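You operate a simulated robot arm through the tools that you are given. There is no shell and no other tool. Be economical: measure what you need, move in short steps, check, and stop when the job is done.

You run a simulated two-armed robot. Do the job below in one go: nothing can be reset, and whatever is moved stays where it is left.

JOB
Free the stuck carrier, change hands and stand it in the black cradle.
Fine: shut gate three before you free the yellow drawer's latch, and leave it shut; push the drawer shut again.

Only the result counts: the job must be done as asked and must still hold three seconds after the hand-in. Knocking over, shifting, dropping, spilling or breaking anything else fails it.

ROBOT AND FRAMES
Two 6-joint arms with two-finger parallel grippers on one trunk, on a base that drives. Base frame: it is fixed to the floor where the robot stands at the start and does not move with it; the origin is under the middle of the robot, x ahead of it, y to its left, z up. Units: mm, degrees, N and s.
The left shoulder is at the start at [60, 187, 1272], the right one opposite. With the tool pointing down near the work surface each hand reaches from about 260 to 620 mm from the robot's upright axis, wherever it stands, measured 20 degrees to its own side. Places, roughly: gate three [400, -100, 1200]; drawer latch [600, -700, 1200]; yellow drawer [600, -500, 1200]; black cradle [500, -700, 700]; gate two [400, -100, 1500]; lock of gate two [500, -100, 1500]; lock of gate three [500, -100, 1200]; gate four [400, -100, 900]; lock of gate four [500, -100, 900]; gate five [400, -100, 600]; lock of gate five [500, -100, 600]. Payload 1.57 kg a hand.
The tool frame of a hand sits at the grasp point between the pads (the TCP): z along the fingers, y along the line on which they close. The tips reach 30 mm beyond it. Largest opening 110 mm; finger width 24, thickness 12; the body of the gripper, 48 by 112 mm, starts 78 mm behind the TCP.
Orientation is that of the tool frame in the base frame, as a unit quaternion [w, x, y, z]. With the fingers straight down and closing along the base's y, the tool's x points along the base's -x, its y along +y and its z along -z.

CONTROLS
- The arms move only by the tool step_arm. It takes "left_steps", "right_steps" or both (then of equal length, played together; a hand with none holds still); each is a list that holds one entry, the list of rows, each a list of 7 numbers: the turn, a rotation vector about the tool's x, y, z in units of 120 degrees (1.0 is 120 degrees), then the shift along the tool's x, y, z in units of 200 mm (1.0 is 200 mm), then the gripper command, from -1 (fully open) to 1 (shut), values between in proportion. In form: [[[ax, ay, az, tx, ty, tz, gripper], ...]]. A call has 1 to 8 rows; each row is the pose to reach, as a shift and turn from the pose commanded when the call began, along the tool's axes at that moment. A call with a number of a shift or a turn outside -1 to 1 is refused whole. Rows are played at 5 a second. More than 50 mm and 8.6 degrees between two rows, or a gripper value outside its range, and nothing of the call is played. A pose out of reach is approached as far as the arm can. The call stops where the force on the tool passes 40 N (or 10 N more than at its start, if that is more) or the arm is blocked; 0.2 s more then pass. Each finger travels about 153 mm/s and halts on what it meets, pressing with about 26 N; the grip force reading is that of the motor and also rises with nothing between the fingers. The clock runs only during rows and for 0.2 s after the last one: add rows that repeat a pose to give the fingers time. The reply holds the time, the measured pose of the TCP, the force on the tool along the base axes, the opening and the grip force, in the units named above and with some noise, and new pictures: "views" is both (left out), scene, wrist or none (wrist: the cameras of the hands that moved).
- Cameras (640 x 400 px; columns grow to the right, rows downward): "scene" is now at [7.8, -31.2, 1811.7]; the picture's right is [-0.41, -0.91, 0.00], its down [-0.71, 0.32, -0.63] and it looks along [0.58, -0.26, -0.77] (base axes); focal length 260 px, centre (320, 200). "left" rides on the left gripper at [70, -16, -141] in its tool frame; the picture's right is [0.23, 0.97, 0.00], its down [-0.86, 0.20, -0.48] and it looks along [-0.47, 0.11, 0.88] (tool axes); focal length 222 px, centre (320, 200). "right" rides on the right gripper at [70, 16, -141] in its tool frame; the picture's right is [-0.23, 0.97, 0.00], its down [-0.86, -0.20, -0.48] and it looks along [-0.47, -0.11, 0.88] (tool axes); focal length 222 px, centre (320, 200). There is no depth. A picture from a camera that has moved, and an enlarged one, comes with that camera's place and axes in the base frame and with its lens.
- lift_body(by): slides the trunk up (or, below 0, down) by that many mm; the arms and the scene camera ride with it, the base frame stays. It gives what a move gives, with no picture.
- roll_base(legs): drives the robot by 1 to 6 legs, each [ahead, left, turn to the left] in mm, mm and degrees, along the robot's own axes; the way and the turn of a leg run together, so that a leg with both is an arc; at most 1500 mm and 180 degrees a leg. The arms and the cameras ride along, it lands a little off, and it stops where it bumps. It gives what a move gives, and a new picture of the scene camera.
- turn_head(pan, tilt): turns the head with the scene camera to pan (to the left, within 86 degrees either way) and tilt (down, from -29 to 69), counted from straight ahead of the robot. It gives what a move gives, and a new picture of the scene camera.
- close_up(camera, box): a new picture of the part [left, top, right, bottom] of that camera's present view, enlarged. No time passes.
- close_job(): hands the job in; it is judged then, once.

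Work in short steps. Places have to be worked out from the pictures, the camera data and where the tool is seen: move nearer, look again, correct. Check each grasp and each placing, and mend what went wrong. You have 120 turns and 170 pictures in all, those below and enlarged ones among them. Open the grippers and draw the arms clear of the work before you hand the job in, unless the task says otherwise; then end with one line.

The tools are called after "Call:" by a JSON object that holds its "op" and its "data". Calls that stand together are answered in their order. step_arm: Moves the arms, as the interface text tells. Its arguments: {"type":"object","properties":{"left_steps":{"type":"array","items":{"type":"array","items":{"type":"array","items":{"type":"number"}}}},"right_steps":{"type":"array","items":{"type":"array","items":{"type":"array","items":{"type":"number"}}}},"views":{"type":"string","enum":["both","scene","wrist","none"]}},"required":[]} The other tools are called the same way: lift_body (by) slides the trunk up or down; roll_base (legs) drives the base; turn_head (pan, tilt) turns the head that bears the scene camera; close_up (camera, box) takes an enlarged picture of a part of a camera's view; close_job () hands the job in.

At the start:

```text
clock: 0.0
left_tcp_pos: [282.3, -8.7, 1419.0]
left_ee_rot: [-0.001, 0.0, 1.0, 0.0]
left_wrist_force: [0.7, -0.8, 0.3]
left_opening: 110.1
left_grasp_force: 0.2
right_tcp_pos: [268.2, -389.8, 1408.6]
right_ee_rot: [0.0, 0.0, 1.0, -0.001]
right_wrist_force: [0.0, -0.8, -1.0]
right_opening: 109.8
right_grasp_force: 0.0
trunk travel left (down, up): [-900.0, 90.0]
robot x, y, heading: [0.8, -0.7, -0.0]
head pan, tilt: [-24.1, 50.7]
```

scene: 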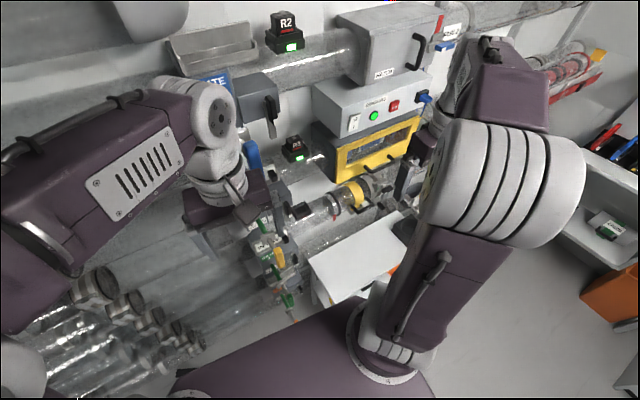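
right: 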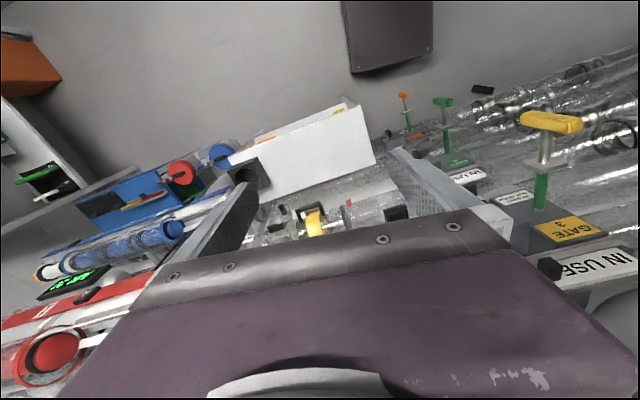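
left: 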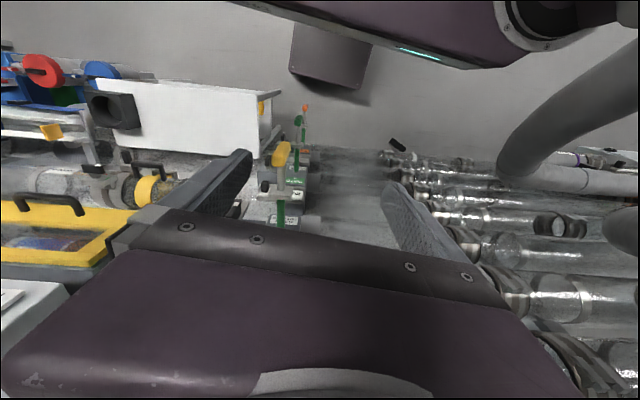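

The pictures show a wall of tubes with gates; the arms hide part of it. I look around with the head before moving anything.

Call:
{"op": "close_up", "data": {"camera": "scene", "box": [220, 60, 460, 310]}}

Call:
{"op": "turn_head", "data": {"pan": -50, "tilt": 40}}

```text
1.60 times, centred on (340, 185) of scene
camera zoom: at [7.8, -31.2, 1811.7], right [-0.41, -0.91, 0.0], down [-0.71, 0.32, -0.63], along [0.58, -0.26, -0.77], focal length 415 px, centre (288, 224)
```

zoom: 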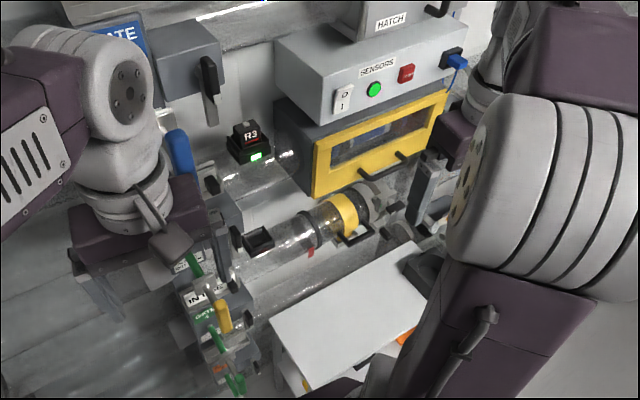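

```text
clock: 0.9
left_tcp_pos: [281.4, -8.8, 1418.2]
left_ee_rot: [0.0, 0.0, 1.0, -0.001]
left_wrist_force: [0.0, 1.0, 0.6]
left_opening: 109.9
left_grasp_force: 0.0
right_tcp_pos: [267.9, -390.3, 1408.3]
right_ee_rot: [0.0, 0.0, 1.0, 0.001]
right_wrist_force: [0.2, 0.5, -0.2]
right_opening: 110.1
right_grasp_force: 0.2
trunk travel left (down, up): [-900.0, 90.0]
robot x, y, heading: [3.1, -1.4, 0.2]
head pan, tilt: [-50.0, 40.0]
camera scene: at [-7.3, -65.3, 1826.8], right [-0.77, -0.64, 0.0], down [-0.41, 0.49, -0.77], along [0.49, -0.59, -0.64], focal length 260 px, centre (320, 200)
```

scene: 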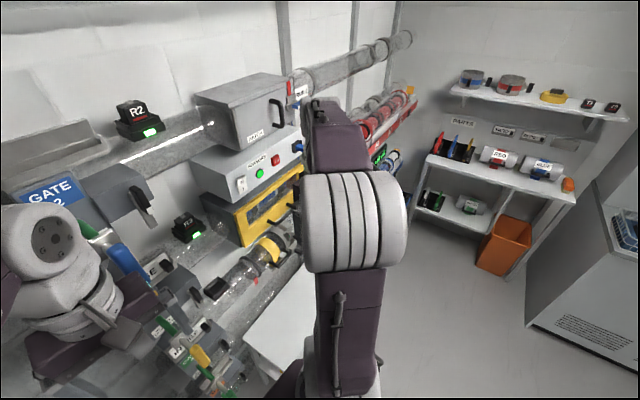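

The right arm hides the drawer area. I back off and shift to the right for a free view.

Call:
{"op": "roll_base", "data": {"legs": [[-350, 0, 0], [0, -350, 0]]}}

Call:
{"op": "turn_head", "data": {"pan": 0, "tilt": 38}}

```text
clock: 5.0
left_tcp_pos: [-67.1, -356.9, 1418.2]
left_ee_rot: [-0.001, -0.001, 1.0, -0.001]
left_wrist_force: [0.6, -0.2, -0.3]
left_opening: 109.9
left_grasp_force: 0.1
right_tcp_pos: [-79.5, -737.9, 1409.3]
right_ee_rot: [0.0, -0.001, 1.0, -0.001]
right_wrist_force: [0.0, 0.3, -0.4]
right_opening: 109.9
right_grasp_force: 0.0
trunk travel left (down, up): [-900.0, 90.0]
robot x, y, heading: [-348.9, -352.4, -0.1]
head pan, tilt: [-50.0, 40.0]
camera scene: at [-355.7, -412.4, 1827.0], right [-0.76, -0.64, 0.0], down [-0.41, 0.49, -0.77], along [0.49, -0.59, -0.64], focal length 260 px, centre (320, 200)
```

scene: 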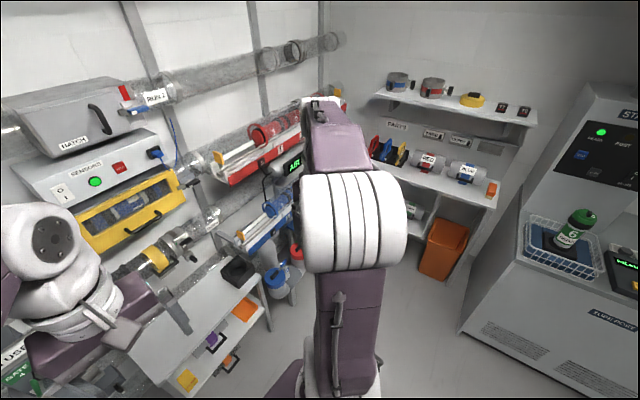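

```text
clock: 6.2
left_tcp_pos: [-68.1, -359.3, 1418.2]
left_ee_rot: [0.001, 0.0, 1.0, -0.001]
left_wrist_force: [0.3, 0.6, 0.2]
left_opening: 110.3
left_grasp_force: 0.1
right_tcp_pos: [-80.5, -740.8, 1408.9]
right_ee_rot: [-0.001, -0.001, 1.0, 0.0]
right_wrist_force: [0.9, 0.0, 0.3]
right_opening: 110.0
right_grasp_force: 0.0
trunk travel left (down, up): [-900.0, 90.0]
robot x, y, heading: [-348.8, -355.4, 0.1]
head pan, tilt: [0.0, 38.0]
camera scene: at [-324.5, -350.7, 1829.8], right [0.0, -1.0, 0.0], down [-0.62, 0.0, -0.79], along [0.79, 0.0, -0.62], focal length 260 px, centre (320, 200)
```

scene: 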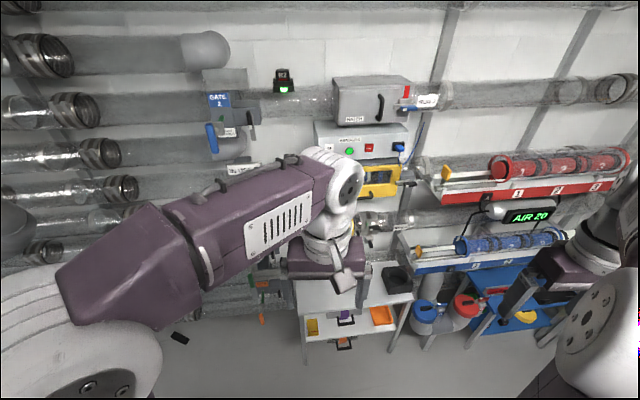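

The overview shows the drawer centre just behind the left hand. I move left so that the gap between the arms faces it.

Call:
{"op": "roll_base", "data": {"legs": [[0, 180, 0]]}}

Call:
{"op": "close_up", "data": {"camera": "scene", "box": [340, 60, 580, 210]}}

Call:
{"op": "close_up", "data": {"camera": "scene", "box": [340, 200, 580, 350]}}

```text
clock: 7.7
left_tcp_pos: [-68.4, -185.2, 1418.5]
left_ee_rot: [0.0, -0.001, 1.0, 0.001]
left_wrist_force: [-0.3, 0.1, -0.3]
left_opening: 109.9
left_grasp_force: 0.1
right_tcp_pos: [-80.0, -565.5, 1407.8]
right_ee_rot: [0.0, 0.0, 1.0, 0.002]
right_wrist_force: [-0.1, -0.9, -0.9]
right_opening: 110.1
right_grasp_force: 0.1
trunk travel left (down, up): [-900.0, 90.0]
robot x, y, heading: [-351.8, -170.7, 0.1]
head pan, tilt: [0.0, 38.0]
camera scene: at [-324.9, -177.9, 1829.8], right [0.0, -1.0, 0.0], down [-0.62, 0.0, -0.79], along [0.79, 0.0, -0.62], focal length 260 px, centre (320, 200)
```

scene: 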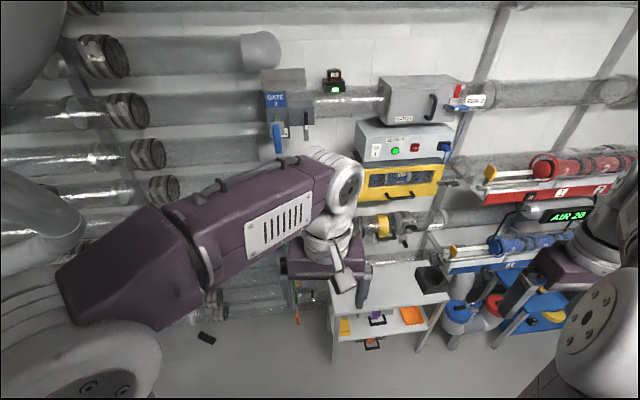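

```text
2.67 times, centred on (460, 135) of scene
camera zoom: at [-324.9, -177.9, 1829.8], right [0.0, -1.0, 0.0], down [-0.62, 0.0, -0.79], along [0.79, 0.0, -0.62], focal length 692 px, centre (-53, 373)
```

zoom: 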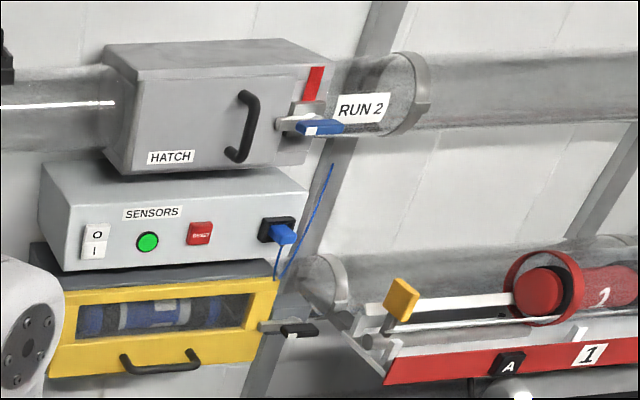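

```text
2.67 times, centred on (460, 275) of scene
camera zoom: at [-324.9, -177.9, 1829.8], right [0.0, -1.0, 0.0], down [-0.62, 0.0, -0.79], along [0.79, 0.0, -0.62], focal length 692 px, centre (-53, 0)
```

zoom: 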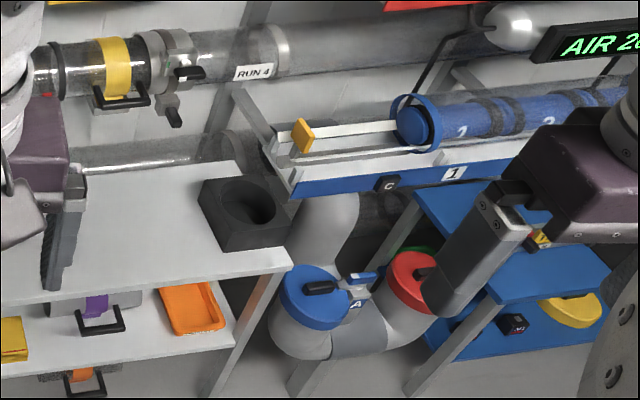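

Clear picture now of drawer, latch and cradle. Next I roll left so gate three comes into the gap.

Call:
{"op": "roll_base", "data": {"legs": [[0, 330, 0]]}}

Call:
{"op": "close_up", "data": {"camera": "scene", "box": [340, 60, 580, 210]}}

Call:
{"op": "close_up", "data": {"camera": "scene", "box": [340, 180, 580, 330]}}

```text
clock: 9.9
left_tcp_pos: [-69.5, 130.3, 1417.6]
left_ee_rot: [-0.001, 0.0, 1.0, 0.005]
left_wrist_force: [0.3, -0.4, 0.6]
left_opening: 109.8
left_grasp_force: 0.0
right_tcp_pos: [-82.5, -250.8, 1406.2]
right_ee_rot: [0.0, -0.001, 1.0, 0.005]
right_wrist_force: [-0.4, -0.2, 0.0]
right_opening: 110.0
right_grasp_force: 0.1
trunk travel left (down, up): [-900.0, 90.0]
robot x, y, heading: [-351.2, 149.9, 0.1]
head pan, tilt: [0.0, 38.0]
stopped in leg 1: the robot was blocked; the commanded pose is now the measured one
camera scene: at [-326.6, 135.8, 1829.7], right [0.0, -1.0, -0.01], down [-0.62, 0.01, -0.79], along [0.79, 0.01, -0.62], focal length 260 px, centre (320, 200)
```

scene: 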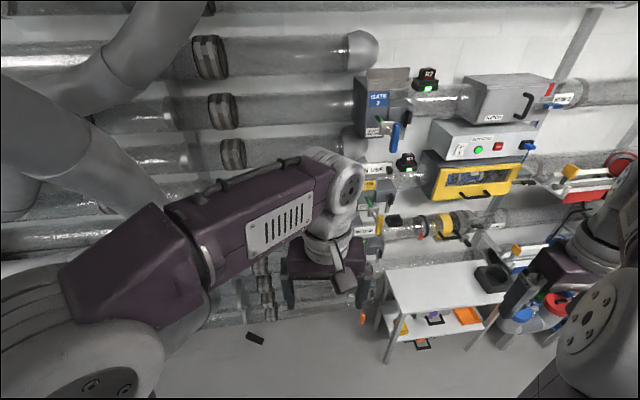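

```text
2.67 times, centred on (460, 135) of scene
camera zoom: at [-326.6, 135.8, 1829.7], right [0.0, -1.0, -0.01], down [-0.62, 0.01, -0.79], along [0.79, 0.01, -0.62], focal length 692 px, centre (-53, 373)
```

zoom: 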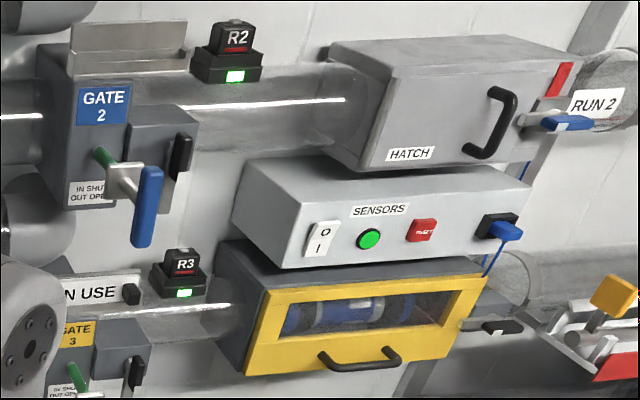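

```text
2.67 times, centred on (460, 255) of scene
camera zoom: at [-326.6, 135.8, 1829.7], right [0.0, -1.0, -0.01], down [-0.62, 0.01, -0.79], along [0.79, 0.01, -0.62], focal length 692 px, centre (-53, 53)
```

zoom: 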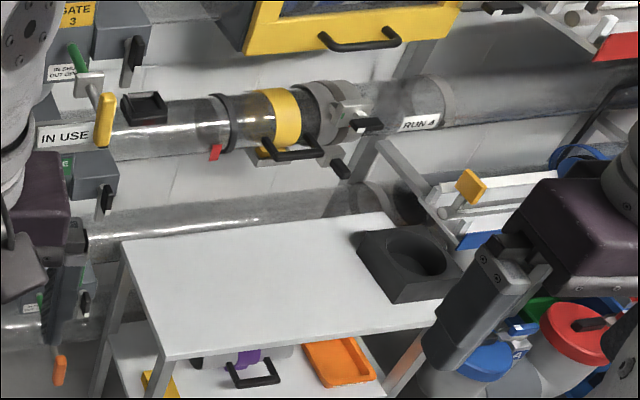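

Gate three's T-handle reads "IN SHUT / OUT OPEN" with the green stem showing (out = open); beside it is a black lock lever. I drive to about (-230,-250) and turn the left hand to point forward so its camera sees the gate.

Call:
{"op": "roll_base", "data": {"legs": [[0, -400, 0], [110, 0, 0]]}}

Call:
{"op": "step_arm", "data": {"left_steps": [[[0, -0.065, 0, -0.04, 0.02, 0.02, 0], [0, -0.13, 0, -0.08, 0.04, 0.04, 0], [0, -0.195, 0, -0.12, 0.06, 0.06, 0], [0, -0.26, 0, -0.16, 0.08, 0.08, 0], [0, -0.325, 0, -0.2, 0.1, 0.1, 0], [0, -0.39, 0, -0.24, 0.12, 0.12, 0]]], "views": "scene"}}

```text
clock: 13.2
left_tcp_pos: [34.0, -252.9, 1418.5]
left_ee_rot: [0.002, 0.001, 1.0, 0.001]
left_wrist_force: [0.3, 0.5, 0.2]
left_opening: 110.1
left_grasp_force: 0.0
right_tcp_pos: [19.7, -634.4, 1410.9]
right_ee_rot: [0.002, 0.0, 1.0, 0.0]
right_wrist_force: [0.1, 0.6, 0.8]
right_opening: 109.7
right_grasp_force: 0.2
trunk travel left (down, up): [-900.0, 90.0]
robot x, y, heading: [-240.6, -247.0, -0.2]
head pan, tilt: [0.0, 38.0]
camera scene: at [-224.9, -243.7, 1830.0], right [0.0, -1.0, 0.0], down [-0.61, 0.0, -0.79], along [0.79, 0.0, -0.61], focal length 260 px, centre (320, 200)
```

scene: 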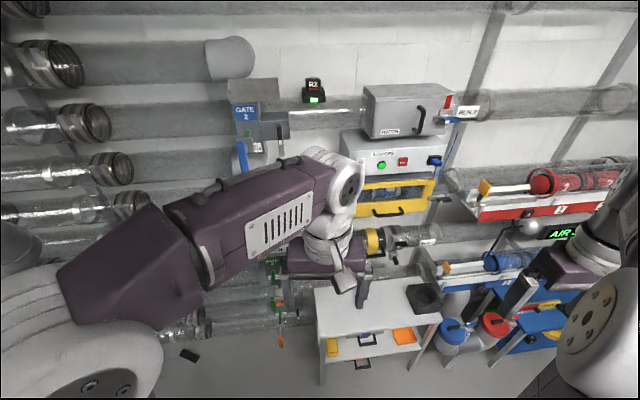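

```text
clock: 14.6
left_tcp_pos: [86.5, -228.8, 1394.0]
left_ee_rot: [0.397, 0.002, 0.918, 0.0]
left_wrist_force: [-1.0, -0.5, -0.6]
left_opening: 55.1
left_grasp_force: 0.0
right_tcp_pos: [26.6, -634.6, 1409.6]
right_ee_rot: [0.0, 0.001, 1.0, 0.0]
right_wrist_force: [0.7, 0.4, 0.0]
right_opening: 110.1
right_grasp_force: 0.0
trunk travel left (down, up): [-900.0, 90.0]
robot x, y, heading: [-239.3, -240.7, -0.1]
head pan, tilt: [0.0, 38.0]
camera scene: at [-216.9, -243.7, 1829.8], right [0.0, -1.0, 0.0], down [-0.62, 0.0, -0.79], along [0.79, 0.0, -0.62], focal length 260 px, centre (320, 200)
```

scene: 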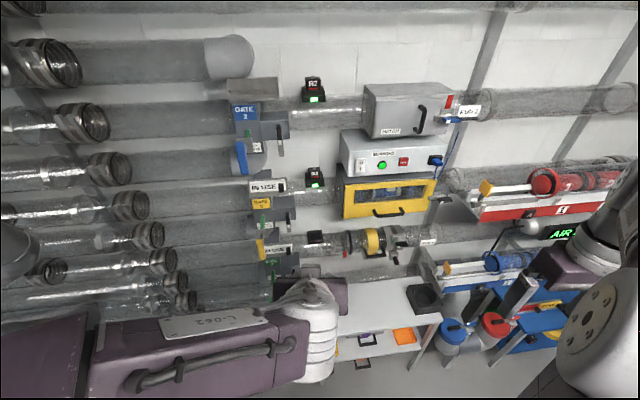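

The arm dropped out of the way, and gate and drawer are visible. I take close-ups of both.

Call:
{"op": "close_up", "data": {"camera": "scene", "box": [215, 165, 315, 265]}}

Call:
{"op": "close_up", "data": {"camera": "scene", "box": [320, 120, 480, 270]}}

```text
4.00 times, centred on (265, 215) of scene
camera zoom: at [-216.9, -243.7, 1829.8], right [0.0, -1.0, 0.0], down [-0.62, 0.0, -0.79], along [0.79, 0.0, -0.62], focal length 1038 px, centre (540, 140)
```

zoom: 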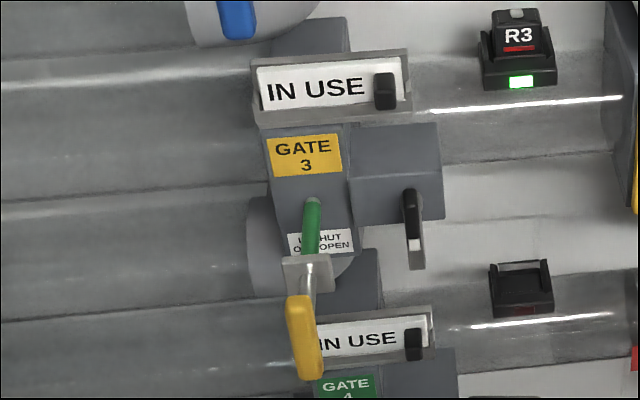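

```text
2.67 times, centred on (400, 195) of scene
camera zoom: at [-216.9, -243.7, 1829.8], right [0.0, -1.0, 0.0], down [-0.62, 0.0, -0.79], along [0.79, 0.0, -0.62], focal length 692 px, centre (107, 213)
```

zoom: 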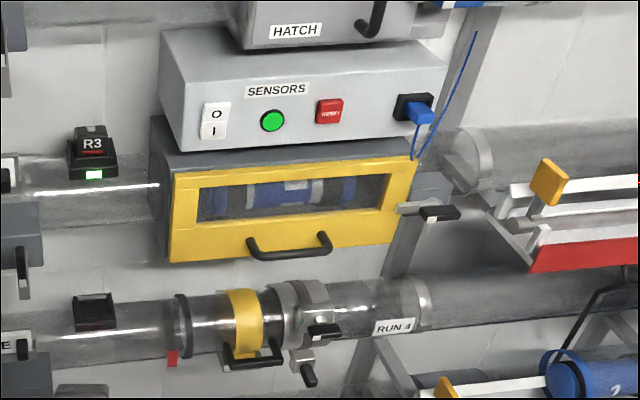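

Triangulated, the yellow handle bar is at about [325,-60,1210] with its gate face near x≈480; the lock lever is at about [485,-130,1180]. I bring the left hand, pointing forward and shut, to about [200,-60,1215].

Call:
{"op": "step_arm", "data": {"left_steps": [[[0, -0.051, 0, 0.037, 0.12, 0.143, 1], [0, -0.103, 0, 0.075, 0.24, 0.286, 1], [0, -0.154, 0, 0.112, 0.36, 0.43, 1], [0, -0.206, 0, 0.15, 0.48, 0.57, 1], [0, -0.257, 0, 0.187, 0.6, 0.71, 1], [0, -0.309, 0, 0.224, 0.72, 0.857, 1], [0, -0.36, 0, 0.262, 0.845, 1.0, 1]]]}}

```text
clock: 16.2
left_tcp_pos: [267.6, -102.0, 1283.7]
left_ee_rot: [0.679, 0.058, 0.728, 0.07]
left_wrist_force: [0.0, -0.9, -0.2]
left_opening: 0.0
left_grasp_force: 21.2
left hand out of reach, approached as far as the arm can: row 2, 3, 4, 5, 6, 7
right_tcp_pos: [31.1, -633.3, 1408.6]
right_ee_rot: [-0.001, 0.001, 1.0, -0.001]
right_wrist_force: [0.5, 0.3, 0.6]
right_opening: 109.9
right_grasp_force: 0.1
trunk travel left (down, up): [-900.0, 90.0]
robot x, y, heading: [-243.3, -244.9, 0.1]
head pan, tilt: [0.0, 38.0]
camera scene: at [-210.2, -242.6, 1829.8], right [0.0, -1.0, 0.0], down [-0.62, 0.0, -0.79], along [0.79, 0.0, -0.62], focal length 260 px, centre (320, 200)
camera left: at [122.8, -107.6, 1222.2], right [-0.03, 1.0, -0.05], down [-0.42, 0.03, 0.91], along [0.91, 0.05, 0.42], focal length 222 px, centre (320, 200)
```

scene: 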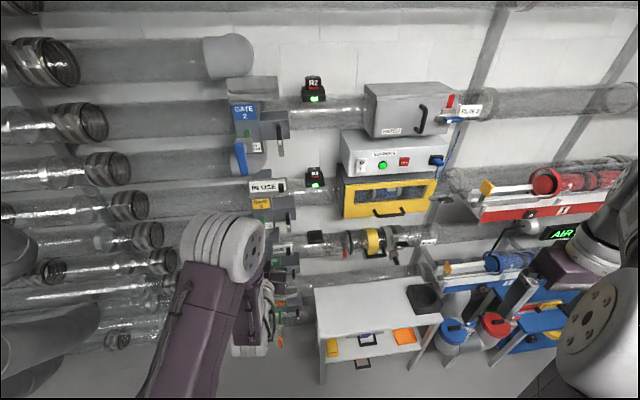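
left: 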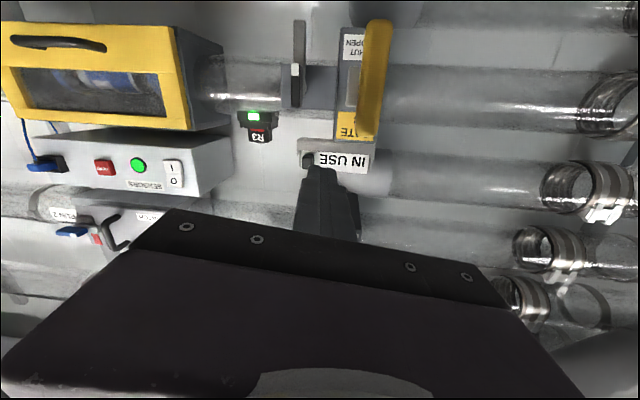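

The hand ended at [268,-102,1284] facing forward. The wrist camera (upside-down) shows lock lever and handle; I enlarge it.

Call:
{"op": "close_up", "data": {"camera": "left", "box": [240, 0, 440, 190]}}

Call:
{"op": "close_up", "data": {"camera": "left", "box": [0, 0, 240, 220]}}

```text
2.11 times, centred on (340, 95) of left
camera zoom: at [122.8, -107.6, 1222.2], right [-0.03, 1.0, -0.05], down [-0.42, 0.03, 0.91], along [0.91, 0.05, 0.42], focal length 468 px, centre (278, 421)
```

zoom: 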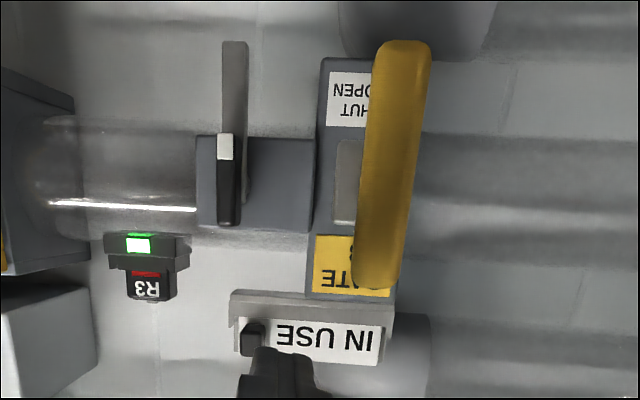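

```text
1.82 times, centred on (120, 110) of left
camera zoom: at [122.8, -107.6, 1222.2], right [-0.03, 1.0, -0.05], down [-0.42, 0.03, 0.91], along [0.91, 0.05, 0.42], focal length 404 px, centre (684, 364)
```

zoom: 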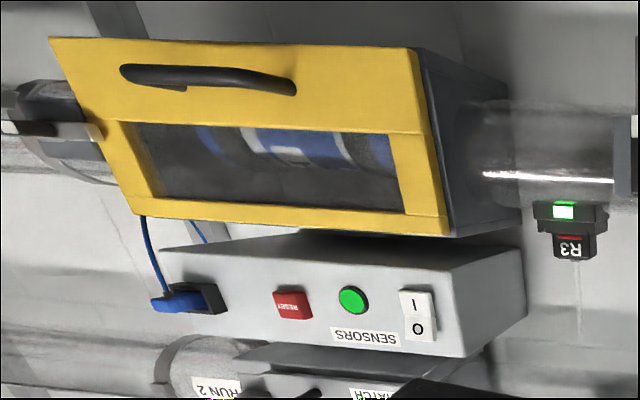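

The lever hangs straight down; its meaning will show when I push. I lower the trunk 75 mm to bring the hand level with the handle.

Call:
{"op": "lift_body", "data": {"by": -75}}

Call:
{"op": "step_arm", "data": {"left_steps": [[[0, 0, 0, 0, 0.1, -0.1, 1], [0, 0, 0, 0, 0.2, -0.1, 1]]], "views": "wrist"}}

```text
clock: 17.3
left_tcp_pos: [262.6, -102.7, 1210.4]
left_ee_rot: [0.68, 0.057, 0.727, 0.072]
left_wrist_force: [-0.4, -0.5, 0.0]
left_opening: 0.0
left_grasp_force: 21.1
right_tcp_pos: [25.6, -633.9, 1333.4]
right_ee_rot: [-0.001, 0.0, 1.0, 0.0]
right_wrist_force: [-0.2, 0.2, 0.1]
right_opening: 110.0
right_grasp_force: 0.1
trunk travel left (down, up): [-825.0, 165.0]
robot x, y, heading: [-240.9, -244.9, -0.1]
head pan, tilt: [0.0, 38.0]
```

```text
clock: 17.9
left_tcp_pos: [263.9, -102.0, 1210.4]
left_ee_rot: [0.68, 0.058, 0.728, 0.071]
left_wrist_force: [0.3, 0.7, 0.2]
left_opening: 0.2
left_grasp_force: 21.3
left hand out of reach, approached as far as the arm can: row 1, 2
right_tcp_pos: [25.7, -633.9, 1333.3]
right_ee_rot: [0.0, 0.0, 1.0, 0.0]
right_wrist_force: [0.4, 0.1, -0.2]
right_opening: 110.2
right_grasp_force: 0.0
trunk travel left (down, up): [-825.0, 165.0]
robot x, y, heading: [-240.3, -244.6, -0.1]
head pan, tilt: [0.0, 38.0]
camera left: at [118.1, -108.6, 1148.6], right [-0.03, 1.0, -0.05], down [-0.42, 0.03, 0.91], along [0.91, 0.05, 0.42], focal length 222 px, centre (320, 200)
```

left: 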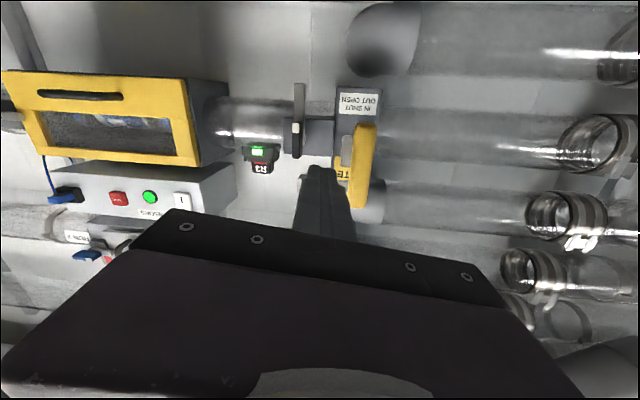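

The target is too close to the shoulder for a forward-pointing hand. I roll back 150 mm and extend the arm instead.

Call:
{"op": "roll_base", "data": {"legs": [[-150, 0, 0]]}}

Call:
{"op": "step_arm", "data": {"left_steps": [[[0, 0, 0, 0, 0, 0.2, 1], [0, 0, 0, 0, 0, 0.4, 1], [0, 0, 0, 0, 0, 0.6, 1], [0, 0, 0, 0, 0, 0.6, 1]]], "views": "none"}}

```text
clock: 19.3
left_tcp_pos: [116.4, -101.7, 1209.1]
left_ee_rot: [0.679, 0.057, 0.728, 0.071]
left_wrist_force: [0.7, 0.1, -0.4]
left_opening: 0.0
left_grasp_force: 21.3
right_tcp_pos: [-122.5, -633.5, 1332.7]
right_ee_rot: [-0.002, 0.001, 1.0, 0.001]
right_wrist_force: [0.1, 0.7, -0.6]
right_opening: 110.0
right_grasp_force: 0.0
trunk travel left (down, up): [-825.0, 165.0]
robot x, y, heading: [-392.8, -243.0, -0.3]
head pan, tilt: [0.0, 38.0]
camera scene: at [-363.8, -243.5, 1754.7], right [0.0, -1.0, 0.0], down [-0.62, 0.0, -0.79], along [0.79, 0.0, -0.62], focal length 260 px, centre (320, 200)
```

scene: 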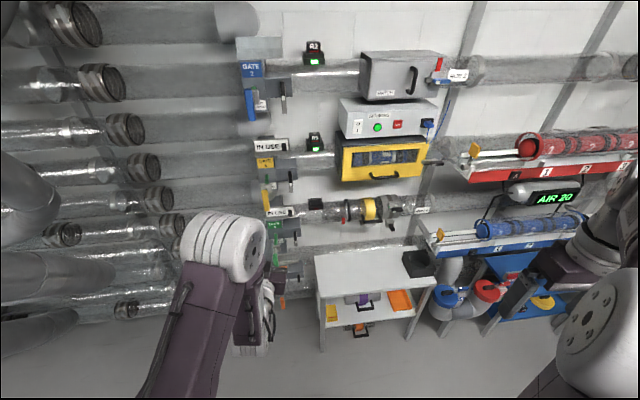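

```text
clock: 20.3
left_tcp_pos: [229.8, -120.5, 1205.6]
left_ee_rot: [0.679, 0.052, 0.728, 0.076]
left_wrist_force: [-0.4, -0.3, 0.0]
left_opening: 0.0
left_grasp_force: 21.9
left hand out of reach, approached as far as the arm can: row 1, 2, 3, 4
right_tcp_pos: [-125.1, -634.3, 1335.1]
right_ee_rot: [0.0, 0.001, 1.0, 0.0]
right_wrist_force: [-0.1, -0.7, -0.2]
right_opening: 110.2
right_grasp_force: 0.2
trunk travel left (down, up): [-825.0, 165.0]
robot x, y, heading: [-390.3, -244.1, -0.0]
head pan, tilt: [0.0, 38.0]
```

The arm follows forward but not sideways; I shift the base 58 mm left to line up with the handle.

Call:
{"op": "roll_base", "data": {"legs": [[0, 60, 0]]}}

Call:
{"op": "close_up", "data": {"camera": "left", "box": [200, 0, 520, 200]}}

```text
clock: 21.3
left_tcp_pos: [230.8, -69.4, 1204.9]
left_ee_rot: [0.679, 0.054, 0.728, 0.079]
left_wrist_force: [-0.2, -0.4, 0.1]
left_opening: 0.0
left_grasp_force: 21.6
right_tcp_pos: [-124.4, -582.9, 1331.0]
right_ee_rot: [0.0, 0.001, 1.0, 0.004]
right_wrist_force: [-0.1, -0.5, -0.2]
right_opening: 110.0
right_grasp_force: 0.0
trunk travel left (down, up): [-825.0, 165.0]
robot x, y, heading: [-392.4, -179.5, 0.2]
head pan, tilt: [0.0, 38.0]
camera scene: at [-367.6, -195.2, 1754.8], right [0.0, -1.0, -0.01], down [-0.62, 0.01, -0.79], along [0.79, 0.0, -0.62], focal length 260 px, centre (320, 200)
```

scene: 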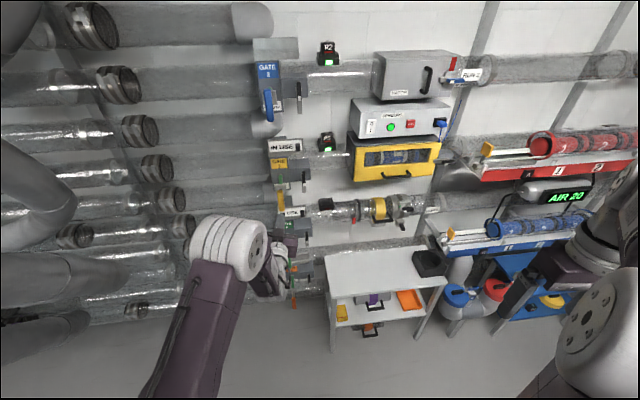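

```text
2.00 times, centred on (360, 100) of left
camera zoom: at [84.8, -76.5, 1143.3], right [-0.04, 1.0, -0.04], down [-0.42, 0.02, 0.91], along [0.91, 0.06, 0.42], focal length 444 px, centre (240, 400)
```

zoom: 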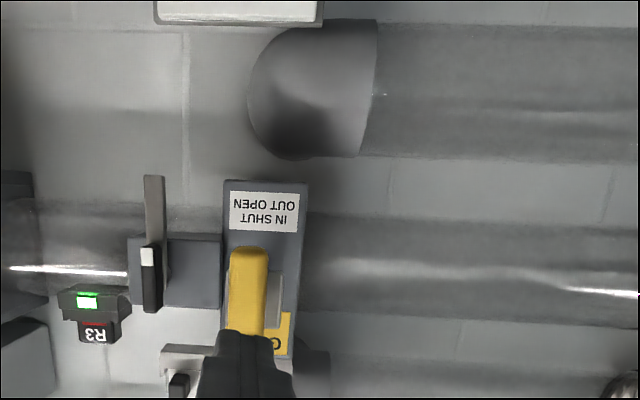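

Bar is at y≈-61, z 1168–1242; my fingertip at y≈-68. I nudge sideways and up slightly, then push forward towards the bar.

Call:
{"op": "step_arm", "data": {"left_steps": [[[0, 0, 0, -0.02, 0.06, 0, 1], [0, 0, 0, -0.02, 0.06, 0.1, 1], [0, 0, 0, -0.02, 0.06, 0.2, 1]]], "views": "wrist"}}

```text
clock: 22.1
left_tcp_pos: [270.1, -57.9, 1208.4]
left_ee_rot: [0.678, 0.049, 0.729, 0.079]
left_wrist_force: [-0.4, 0.0, 0.2]
left_opening: 0.2
left_grasp_force: 20.8
left hand out of reach, approached as far as the arm can: row 1, 2, 3
right_tcp_pos: [-123.6, -571.9, 1335.0]
right_ee_rot: [-0.001, 0.001, 1.0, -0.002]
right_wrist_force: [0.2, 0.0, 0.0]
right_opening: 110.0
right_grasp_force: 0.1
trunk travel left (down, up): [-825.0, 165.0]
robot x, y, heading: [-389.5, -187.6, -0.3]
head pan, tilt: [0.0, 38.0]
camera left: at [125.2, -67.3, 1146.8], right [-0.05, 1.0, -0.05], down [-0.42, 0.02, 0.91], along [0.91, 0.07, 0.42], focal length 222 px, centre (320, 200)
```

left: 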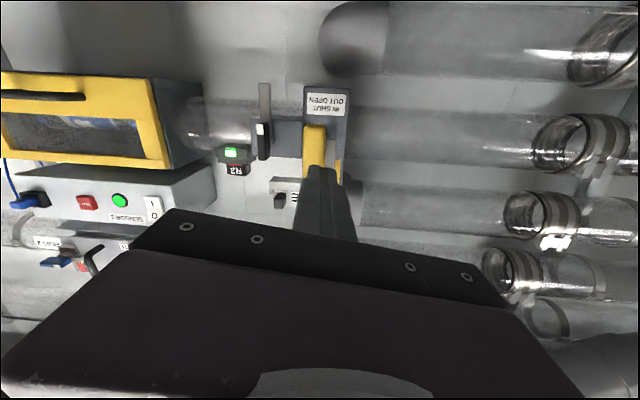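

Tip is at x≈300, y≈-58, just before the bar. I push on in small rows.

Call:
{"op": "step_arm", "data": {"left_steps": [[[0, 0, 0, 0, 0, 0.05, 1], [0, 0, 0, 0, 0, 0.1, 1], [0, 0, 0, 0, 0, 0.15, 1], [0, 0, 0, 0, 0, 0.2, 1], [0, 0, 0, 0, 0, 0.25, 1], [0, 0, 0, 0, 0, 0.3, 1]]], "views": "wrist"}}

```text
clock: 23.5
left_tcp_pos: [330.0, -59.8, 1205.7]
left_ee_rot: [0.679, 0.049, 0.728, 0.079]
left_wrist_force: [-3.1, 1.5, 2.3]
left_opening: 0.2
left_grasp_force: 21.2
left hand out of reach, approached as far as the arm can: row 5
right_tcp_pos: [-124.2, -574.1, 1334.0]
right_ee_rot: [0.001, 0.001, 1.0, -0.001]
right_wrist_force: [0.1, 0.8, -0.5]
right_opening: 110.0
right_grasp_force: 0.0
trunk travel left (down, up): [-825.0, 165.0]
robot x, y, heading: [-391.9, -186.3, 0.1]
head pan, tilt: [0.0, 38.0]
camera left: at [183.7, -69.0, 1143.8], right [-0.05, 1.0, -0.05], down [-0.42, 0.02, 0.91], along [0.91, 0.07, 0.42], focal length 222 px, centre (320, 200)
```

left: 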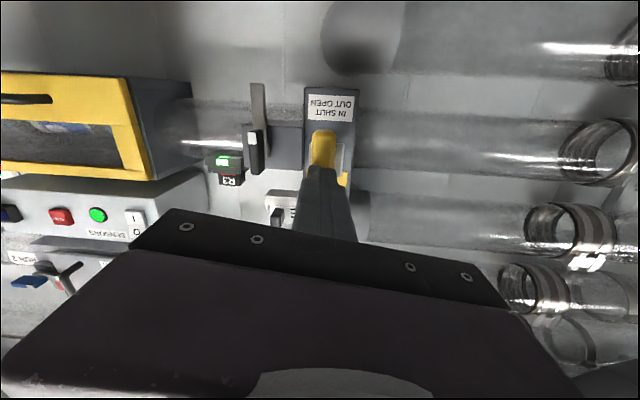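

The bar is moving in with slight resistance (3 N). I keep pushing.

Call:
{"op": "step_arm", "data": {"left_steps": [[[0, 0, 0, 0, 0, 0.07, 1], [0, 0, 0, 0, 0, 0.14, 1], [0, 0, 0, 0, 0, 0.21, 1], [0, 0, 0, 0, 0, 0.28, 1], [0, 0, 0, 0, 0, 0.35, 1], [0, 0, 0, 0, 0, 0.42, 1], [0, 0, 0, 0, 0, 0.49, 1]]]}}

```text
clock: 24.4
left_tcp_pos: [375.9, -56.8, 1202.8]
left_ee_rot: [0.68, 0.049, 0.727, 0.078]
left_wrist_force: [0.4, -0.2, -1.1]
left_opening: 0.0
left_grasp_force: 21.4
right_tcp_pos: [-128.2, -573.9, 1334.9]
right_ee_rot: [0.0, 0.001, 1.0, 0.0]
right_wrist_force: [-0.7, 0.4, -0.6]
right_opening: 110.0
right_grasp_force: 0.1
trunk travel left (down, up): [-825.0, 165.0]
robot x, y, heading: [-394.8, -184.8, -0.1]
head pan, tilt: [0.0, 38.0]
stopped in row 4 (left hand): the force on the tool passed its limit (the readings are from after the stop); the commanded pose is now the measured one
camera scene: at [-372.0, -184.3, 1754.9], right [0.0, -1.0, 0.0], down [-0.61, 0.0, -0.79], along [0.79, 0.0, -0.61], focal length 260 px, centre (320, 200)
camera left: at [230.7, -64.8, 1140.2], right [-0.05, 1.0, -0.04], down [-0.42, 0.02, 0.91], along [0.91, 0.06, 0.42], focal length 222 px, centre (320, 200)
```

scene: 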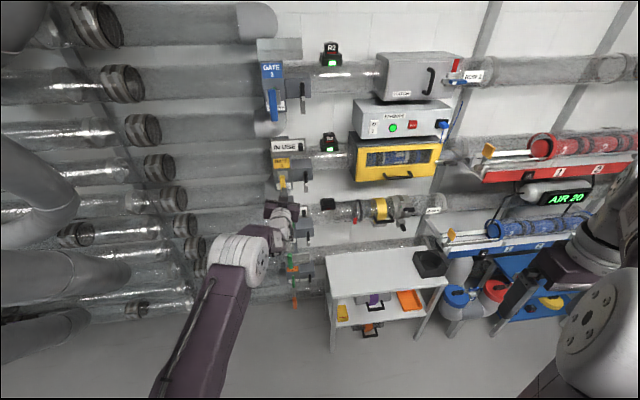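
left: 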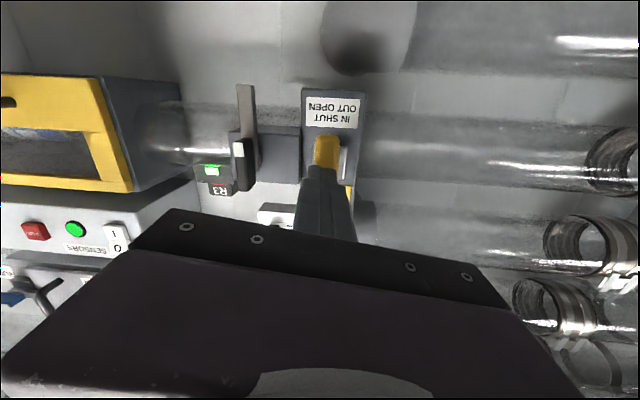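

It hit a hard stop with the tip at x≈406. I withdraw and see whether the handle stays in and how the gate looks.

Call:
{"op": "step_arm", "data": {"left_steps": [[[0, 0, 0, 0, 0, -0.2, 1], [0, 0, 0, 0, 0, -0.4, 1], [0, 0, 0, 0.05, 0, -0.5, 1]]], "views": "none"}}

Call:
{"op": "close_up", "data": {"camera": "scene", "box": [240, 120, 360, 220]}}

Call:
{"op": "close_up", "data": {"camera": "left", "box": [200, 50, 420, 200]}}

```text
clock: 25.2
left_tcp_pos: [278.3, -59.5, 1197.4]
left_ee_rot: [0.677, 0.049, 0.729, 0.081]
left_wrist_force: [0.9, -0.1, 0.5]
left_opening: 0.0
left_grasp_force: 21.7
right_tcp_pos: [-122.4, -576.5, 1334.5]
right_ee_rot: [-0.001, 0.001, 1.0, 0.0]
right_wrist_force: [0.5, -0.2, 0.1]
right_opening: 110.1
right_grasp_force: 0.1
trunk travel left (down, up): [-825.0, 165.0]
robot x, y, heading: [-395.6, -181.7, -0.1]
head pan, tilt: [0.0, 38.0]
```

```text
4.00 times, centred on (300, 170) of scene
camera zoom: at [-365.5, -183.8, 1754.8], right [0.0, -1.0, 0.0], down [-0.62, 0.0, -0.79], along [0.79, 0.0, -0.62], focal length 1038 px, centre (400, 320)
```

zoom: 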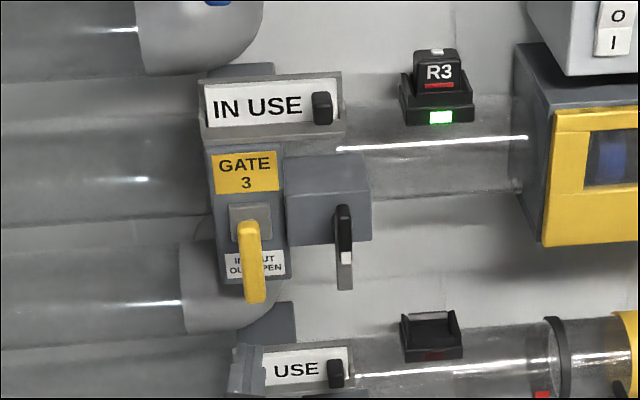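

```text
2.67 times, centred on (310, 125) of left
camera zoom: at [133.2, -69.2, 1135.3], right [-0.06, 1.0, -0.04], down [-0.42, 0.02, 0.91], along [0.91, 0.07, 0.42], focal length 592 px, centre (347, 400)
```

zoom: 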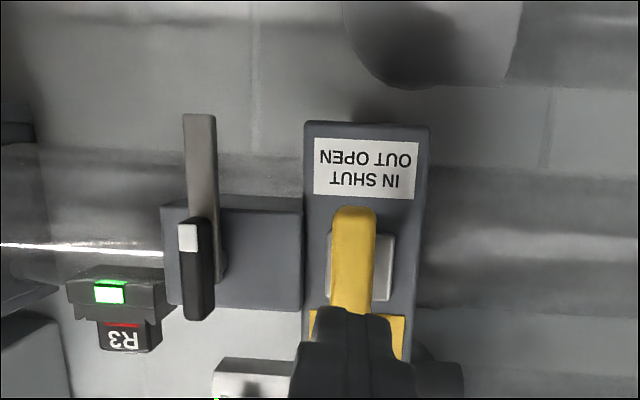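

Gate three is in (shut) and stays. Next I turn the right hand forward as well, in two calls, while I stand clear.

Call:
{"op": "step_arm", "data": {"right_steps": [[[0, -0.07, 0, -0.12, 0, 0.05, -1], [0, -0.14, 0, -0.24, 0, 0.1, -1], [0, -0.21, 0, -0.36, 0, 0.15, -1], [0, -0.28, 0, -0.48, 0, 0.2, -1], [0, -0.35, 0, -0.6, 0, 0.25, -1], [0, -0.42, 0, -0.72, 0, 0.3, -1], [0, -0.49, 0, -0.84, 0, 0.35, -1], [0, -0.56, 0, -0.96, 0, 0.4, -1]]], "views": "none"}}

Call:
{"op": "step_arm", "data": {"right_steps": [[[0, -0.06, 0, 0, 0, 0.0, -1], [0, -0.12, 0, 0, 0, 0.0, -1], [0, -0.19, 0, 0, 0, 0, -1]]], "views": "none"}}

Call:
{"op": "roll_base", "data": {"legs": [[0, -310, 0]]}}

```text
clock: 27.1
left_tcp_pos: [280.0, -60.4, 1196.7]
left_ee_rot: [0.677, 0.048, 0.729, 0.082]
left_wrist_force: [0.7, 0.0, -0.5]
left_opening: 0.0
left_grasp_force: 21.4
right_tcp_pos: [67.8, -575.2, 1252.0]
right_ee_rot: [0.553, 0.002, 0.833, 0.0]
right_wrist_force: [-0.2, -0.3, -1.0]
right_opening: 110.0
right_grasp_force: 0.0
trunk travel left (down, up): [-825.0, 165.0]
robot x, y, heading: [-391.2, -185.5, -0.2]
head pan, tilt: [0.0, 38.0]
```

```text
clock: 27.9
left_tcp_pos: [276.8, -59.7, 1197.8]
left_ee_rot: [0.678, 0.049, 0.729, 0.08]
left_wrist_force: [-0.2, 0.0, 0.6]
left_opening: 0.0
left_grasp_force: 22.0
right_tcp_pos: [73.1, -585.1, 1264.4]
right_ee_rot: [0.707, 0.001, 0.707, 0.0]
right_wrist_force: [0.1, 1.1, -0.1]
right_opening: 109.9
right_grasp_force: 0.0
right hand out of reach, approached as far as the arm can: row 3
trunk travel left (down, up): [-825.0, 165.0]
robot x, y, heading: [-393.4, -184.1, -0.2]
head pan, tilt: [0.0, 38.0]
```

```text
clock: 29.9
left_tcp_pos: [277.8, -367.3, 1199.4]
left_ee_rot: [0.678, 0.047, 0.729, 0.08]
left_wrist_force: [0.3, -0.5, 0.1]
left_opening: 0.0
left_grasp_force: 21.6
right_tcp_pos: [72.9, -892.4, 1266.6]
right_ee_rot: [0.706, 0.0, 0.708, 0.001]
right_wrist_force: [-0.4, -0.8, 0.4]
right_opening: 110.0
right_grasp_force: 0.2
trunk travel left (down, up): [-825.0, 165.0]
robot x, y, heading: [-389.7, -496.5, 0.1]
head pan, tilt: [0.0, 38.0]
camera scene: at [-368.0, -492.8, 1754.8], right [0.0, -1.0, 0.0], down [-0.62, 0.0, -0.79], along [0.79, 0.0, -0.62], focal length 260 px, centre (320, 200)
```

scene: 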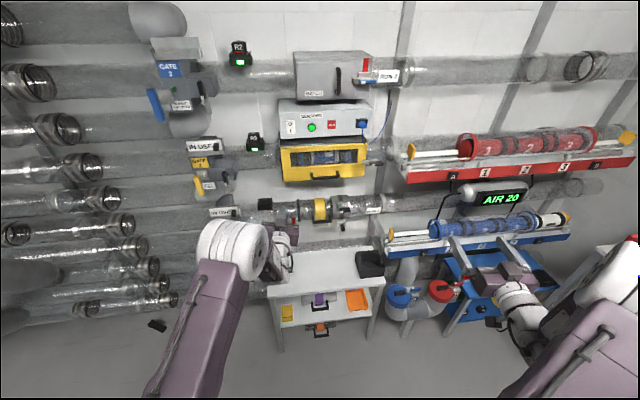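

Excellent view. I enlarge the latch and drawer, and the cradle with the table.

Call:
{"op": "close_up", "data": {"camera": "scene", "box": [270, 125, 410, 215]}}

Call:
{"op": "close_up", "data": {"camera": "scene", "box": [260, 230, 420, 350]}}

```text
4.44 times, centred on (340, 170) of scene
camera zoom: at [-368.0, -492.8, 1754.8], right [0.0, -1.0, 0.0], down [-0.62, 0.0, -0.79], along [0.79, 0.0, -0.62], focal length 1154 px, centre (231, 333)
```

zoom: 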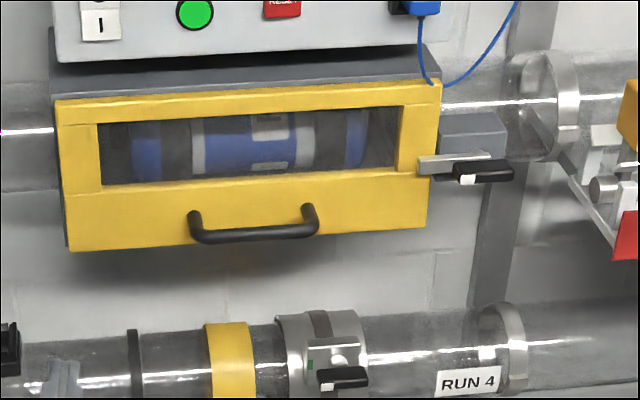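

```text
3.33 times, centred on (340, 290) of scene
camera zoom: at [-368.0, -492.8, 1754.8], right [0.0, -1.0, 0.0], down [-0.62, 0.0, -0.79], along [0.79, 0.0, -0.62], focal length 865 px, centre (253, -100)
```

zoom: 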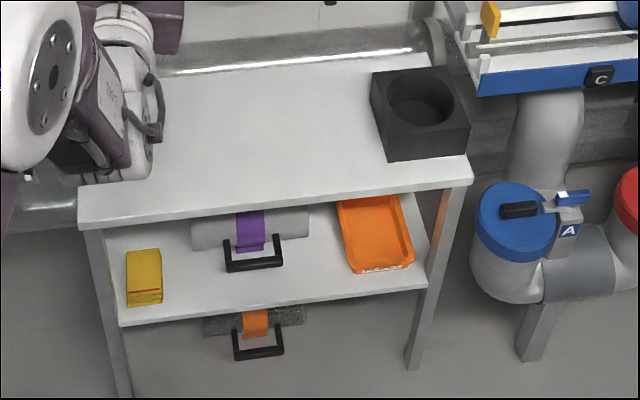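

Comparing with the gate locks (bar hanging down = free), the drawer latch bar lies horizontally over the drawer edge: pivot at y≈-757, white tip at y≈-714, z≈1200, x≈580. It must be turned down. I drive forward 150 and bring the shut right hand nearer to look.

Call:
{"op": "roll_base", "data": {"legs": [[150, 0, 0]]}}

Call:
{"op": "step_arm", "data": {"right_steps": [[[0, 0, 0, 0, 0.12, 0.12, 1], [0, 0, 0, 0, 0.24, 0.24, 1], [0, 0, 0, 0, 0.36, 0.36, 1], [0, 0, 0, 0, 0.48, 0.48, 1], [0, 0, 0, 0, 0.6, 0.6, 1], [0, 0, 0, 0, 0.72, 0.72, 1], [0, 0, 0, 0, 0.85, 0.84, 1], [0, 0, 0, 0, 0.85, 0.84, 1]]], "views": "wrist"}}

```text
clock: 31.3
left_tcp_pos: [425.2, -370.8, 1198.9]
left_ee_rot: [0.679, 0.048, 0.728, 0.081]
left_wrist_force: [0.4, 0.1, -0.5]
left_opening: 0.0
left_grasp_force: 20.9
right_tcp_pos: [221.1, -895.1, 1266.0]
right_ee_rot: [0.707, 0.001, 0.707, 0.002]
right_wrist_force: [-0.3, -0.5, -0.7]
right_opening: 110.1
right_grasp_force: 0.0
trunk travel left (down, up): [-825.0, 165.0]
robot x, y, heading: [-242.7, -492.0, -0.0]
head pan, tilt: [0.0, 38.0]
camera scene: at [-220.9, -495.7, 1754.9], right [0.0, -1.0, 0.0], down [-0.61, 0.0, -0.79], along [0.79, 0.0, -0.61], focal length 260 px, centre (320, 200)
```

scene: 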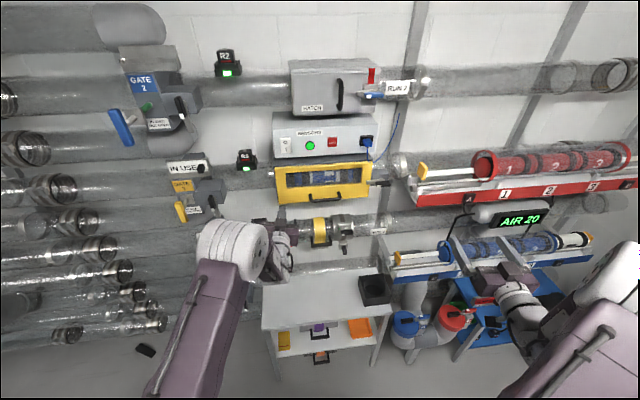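

```text
clock: 33.1
left_tcp_pos: [427.4, -371.0, 1197.8]
left_ee_rot: [0.678, 0.049, 0.729, 0.081]
left_wrist_force: [-0.1, 1.0, 0.1]
left_opening: 0.0
left_grasp_force: 21.2
right_tcp_pos: [395.8, -756.7, 1275.2]
right_ee_rot: [0.704, -0.001, 0.71, 0.016]
right_wrist_force: [1.2, -0.4, -0.5]
right_opening: 0.0
right_grasp_force: 20.5
right hand out of reach, approached as far as the arm can: row 1, 2, 3, 4, 5, 6, 7, 8
trunk travel left (down, up): [-825.0, 165.0]
robot x, y, heading: [-239.9, -494.1, 0.0]
head pan, tilt: [0.0, 38.0]
camera right: at [252.6, -741.5, 1207.5], right [-0.02, 0.97, 0.25], down [-0.47, -0.23, 0.85], along [0.88, -0.1, 0.46], focal length 222 px, centre (320, 200)
```

right: 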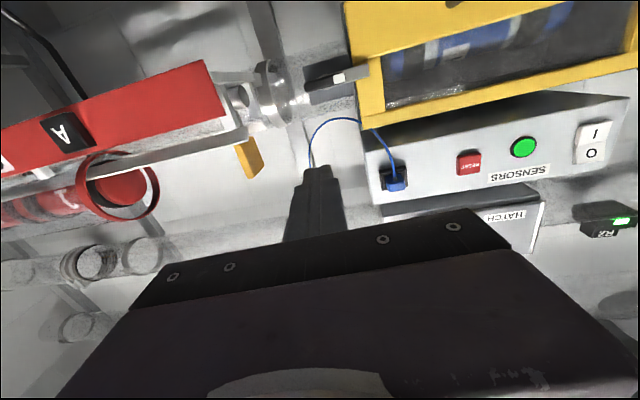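

The wrist view confirms the lever: tip y≈-708, pivot y≈-753, z≈1210. I shift the base 40 left and extend the hand to just above the lever's tip.

Call:
{"op": "roll_base", "data": {"legs": [[0, 42, 0]]}}

Call:
{"op": "step_arm", "data": {"right_steps": [[[0, 0, 0, 0.04, 0, 0.15, 1], [0, 0, 0, 0.08, 0, 0.3, 1], [0, 0, 0, 0.1, 0, 0.45, 1], [0, 0, 0, 0.1, 0, 0.6, 1], [0, 0, 0, 0.1, 0, 0.6, 1]]]}}

```text
clock: 34.0
left_tcp_pos: [428.2, -337.7, 1198.8]
left_ee_rot: [0.678, 0.052, 0.729, 0.083]
left_wrist_force: [-0.2, -1.6, 0.3]
left_opening: 0.2
left_grasp_force: 21.6
right_tcp_pos: [395.5, -723.7, 1273.4]
right_ee_rot: [0.704, 0.001, 0.71, 0.017]
right_wrist_force: [-0.2, -0.7, -0.8]
right_opening: 0.3
right_grasp_force: 21.3
trunk travel left (down, up): [-825.0, 165.0]
robot x, y, heading: [-240.9, -454.9, -0.1]
head pan, tilt: [0.0, 38.0]
camera scene: at [-216.9, -465.0, 1754.8], right [0.0, -1.0, -0.01], down [-0.62, 0.01, -0.79], along [0.79, 0.0, -0.62], focal length 260 px, centre (320, 200)
```

scene: 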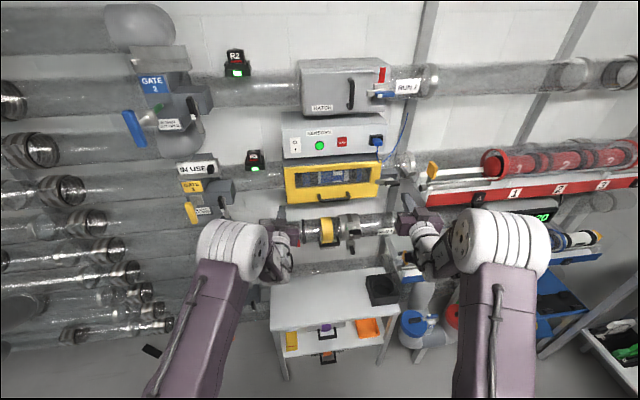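

```text
clock: 35.2
left_tcp_pos: [427.8, -331.5, 1197.2]
left_ee_rot: [0.678, 0.049, 0.729, 0.081]
left_wrist_force: [-1.0, -0.4, -0.5]
left_opening: 0.0
left_grasp_force: 21.3
right_tcp_pos: [515.7, -715.2, 1254.1]
right_ee_rot: [0.703, -0.003, 0.711, 0.017]
right_wrist_force: [-0.2, -0.5, 0.4]
right_opening: 0.0
right_grasp_force: 21.2
trunk travel left (down, up): [-825.0, 165.0]
robot x, y, heading: [-242.0, -450.5, -0.2]
head pan, tilt: [0.0, 38.0]
camera scene: at [-217.4, -455.8, 1754.8], right [0.0, -1.0, 0.0], down [-0.62, 0.0, -0.79], along [0.79, 0.0, -0.62], focal length 260 px, centre (320, 200)
camera right: at [372.3, -700.6, 1186.7], right [-0.03, 0.97, 0.25], down [-0.46, -0.23, 0.86], along [0.89, -0.09, 0.46], focal length 222 px, centre (320, 200)
```

scene: 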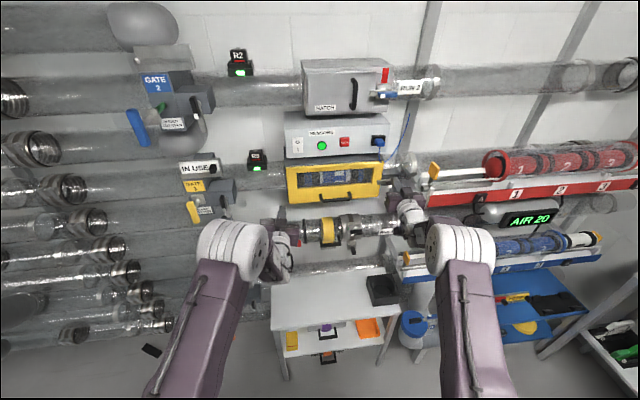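
right: 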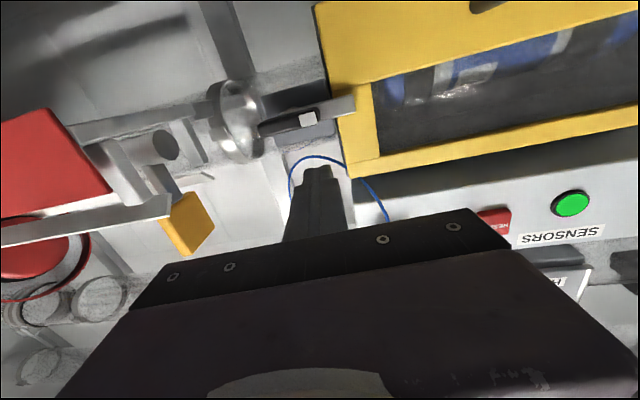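

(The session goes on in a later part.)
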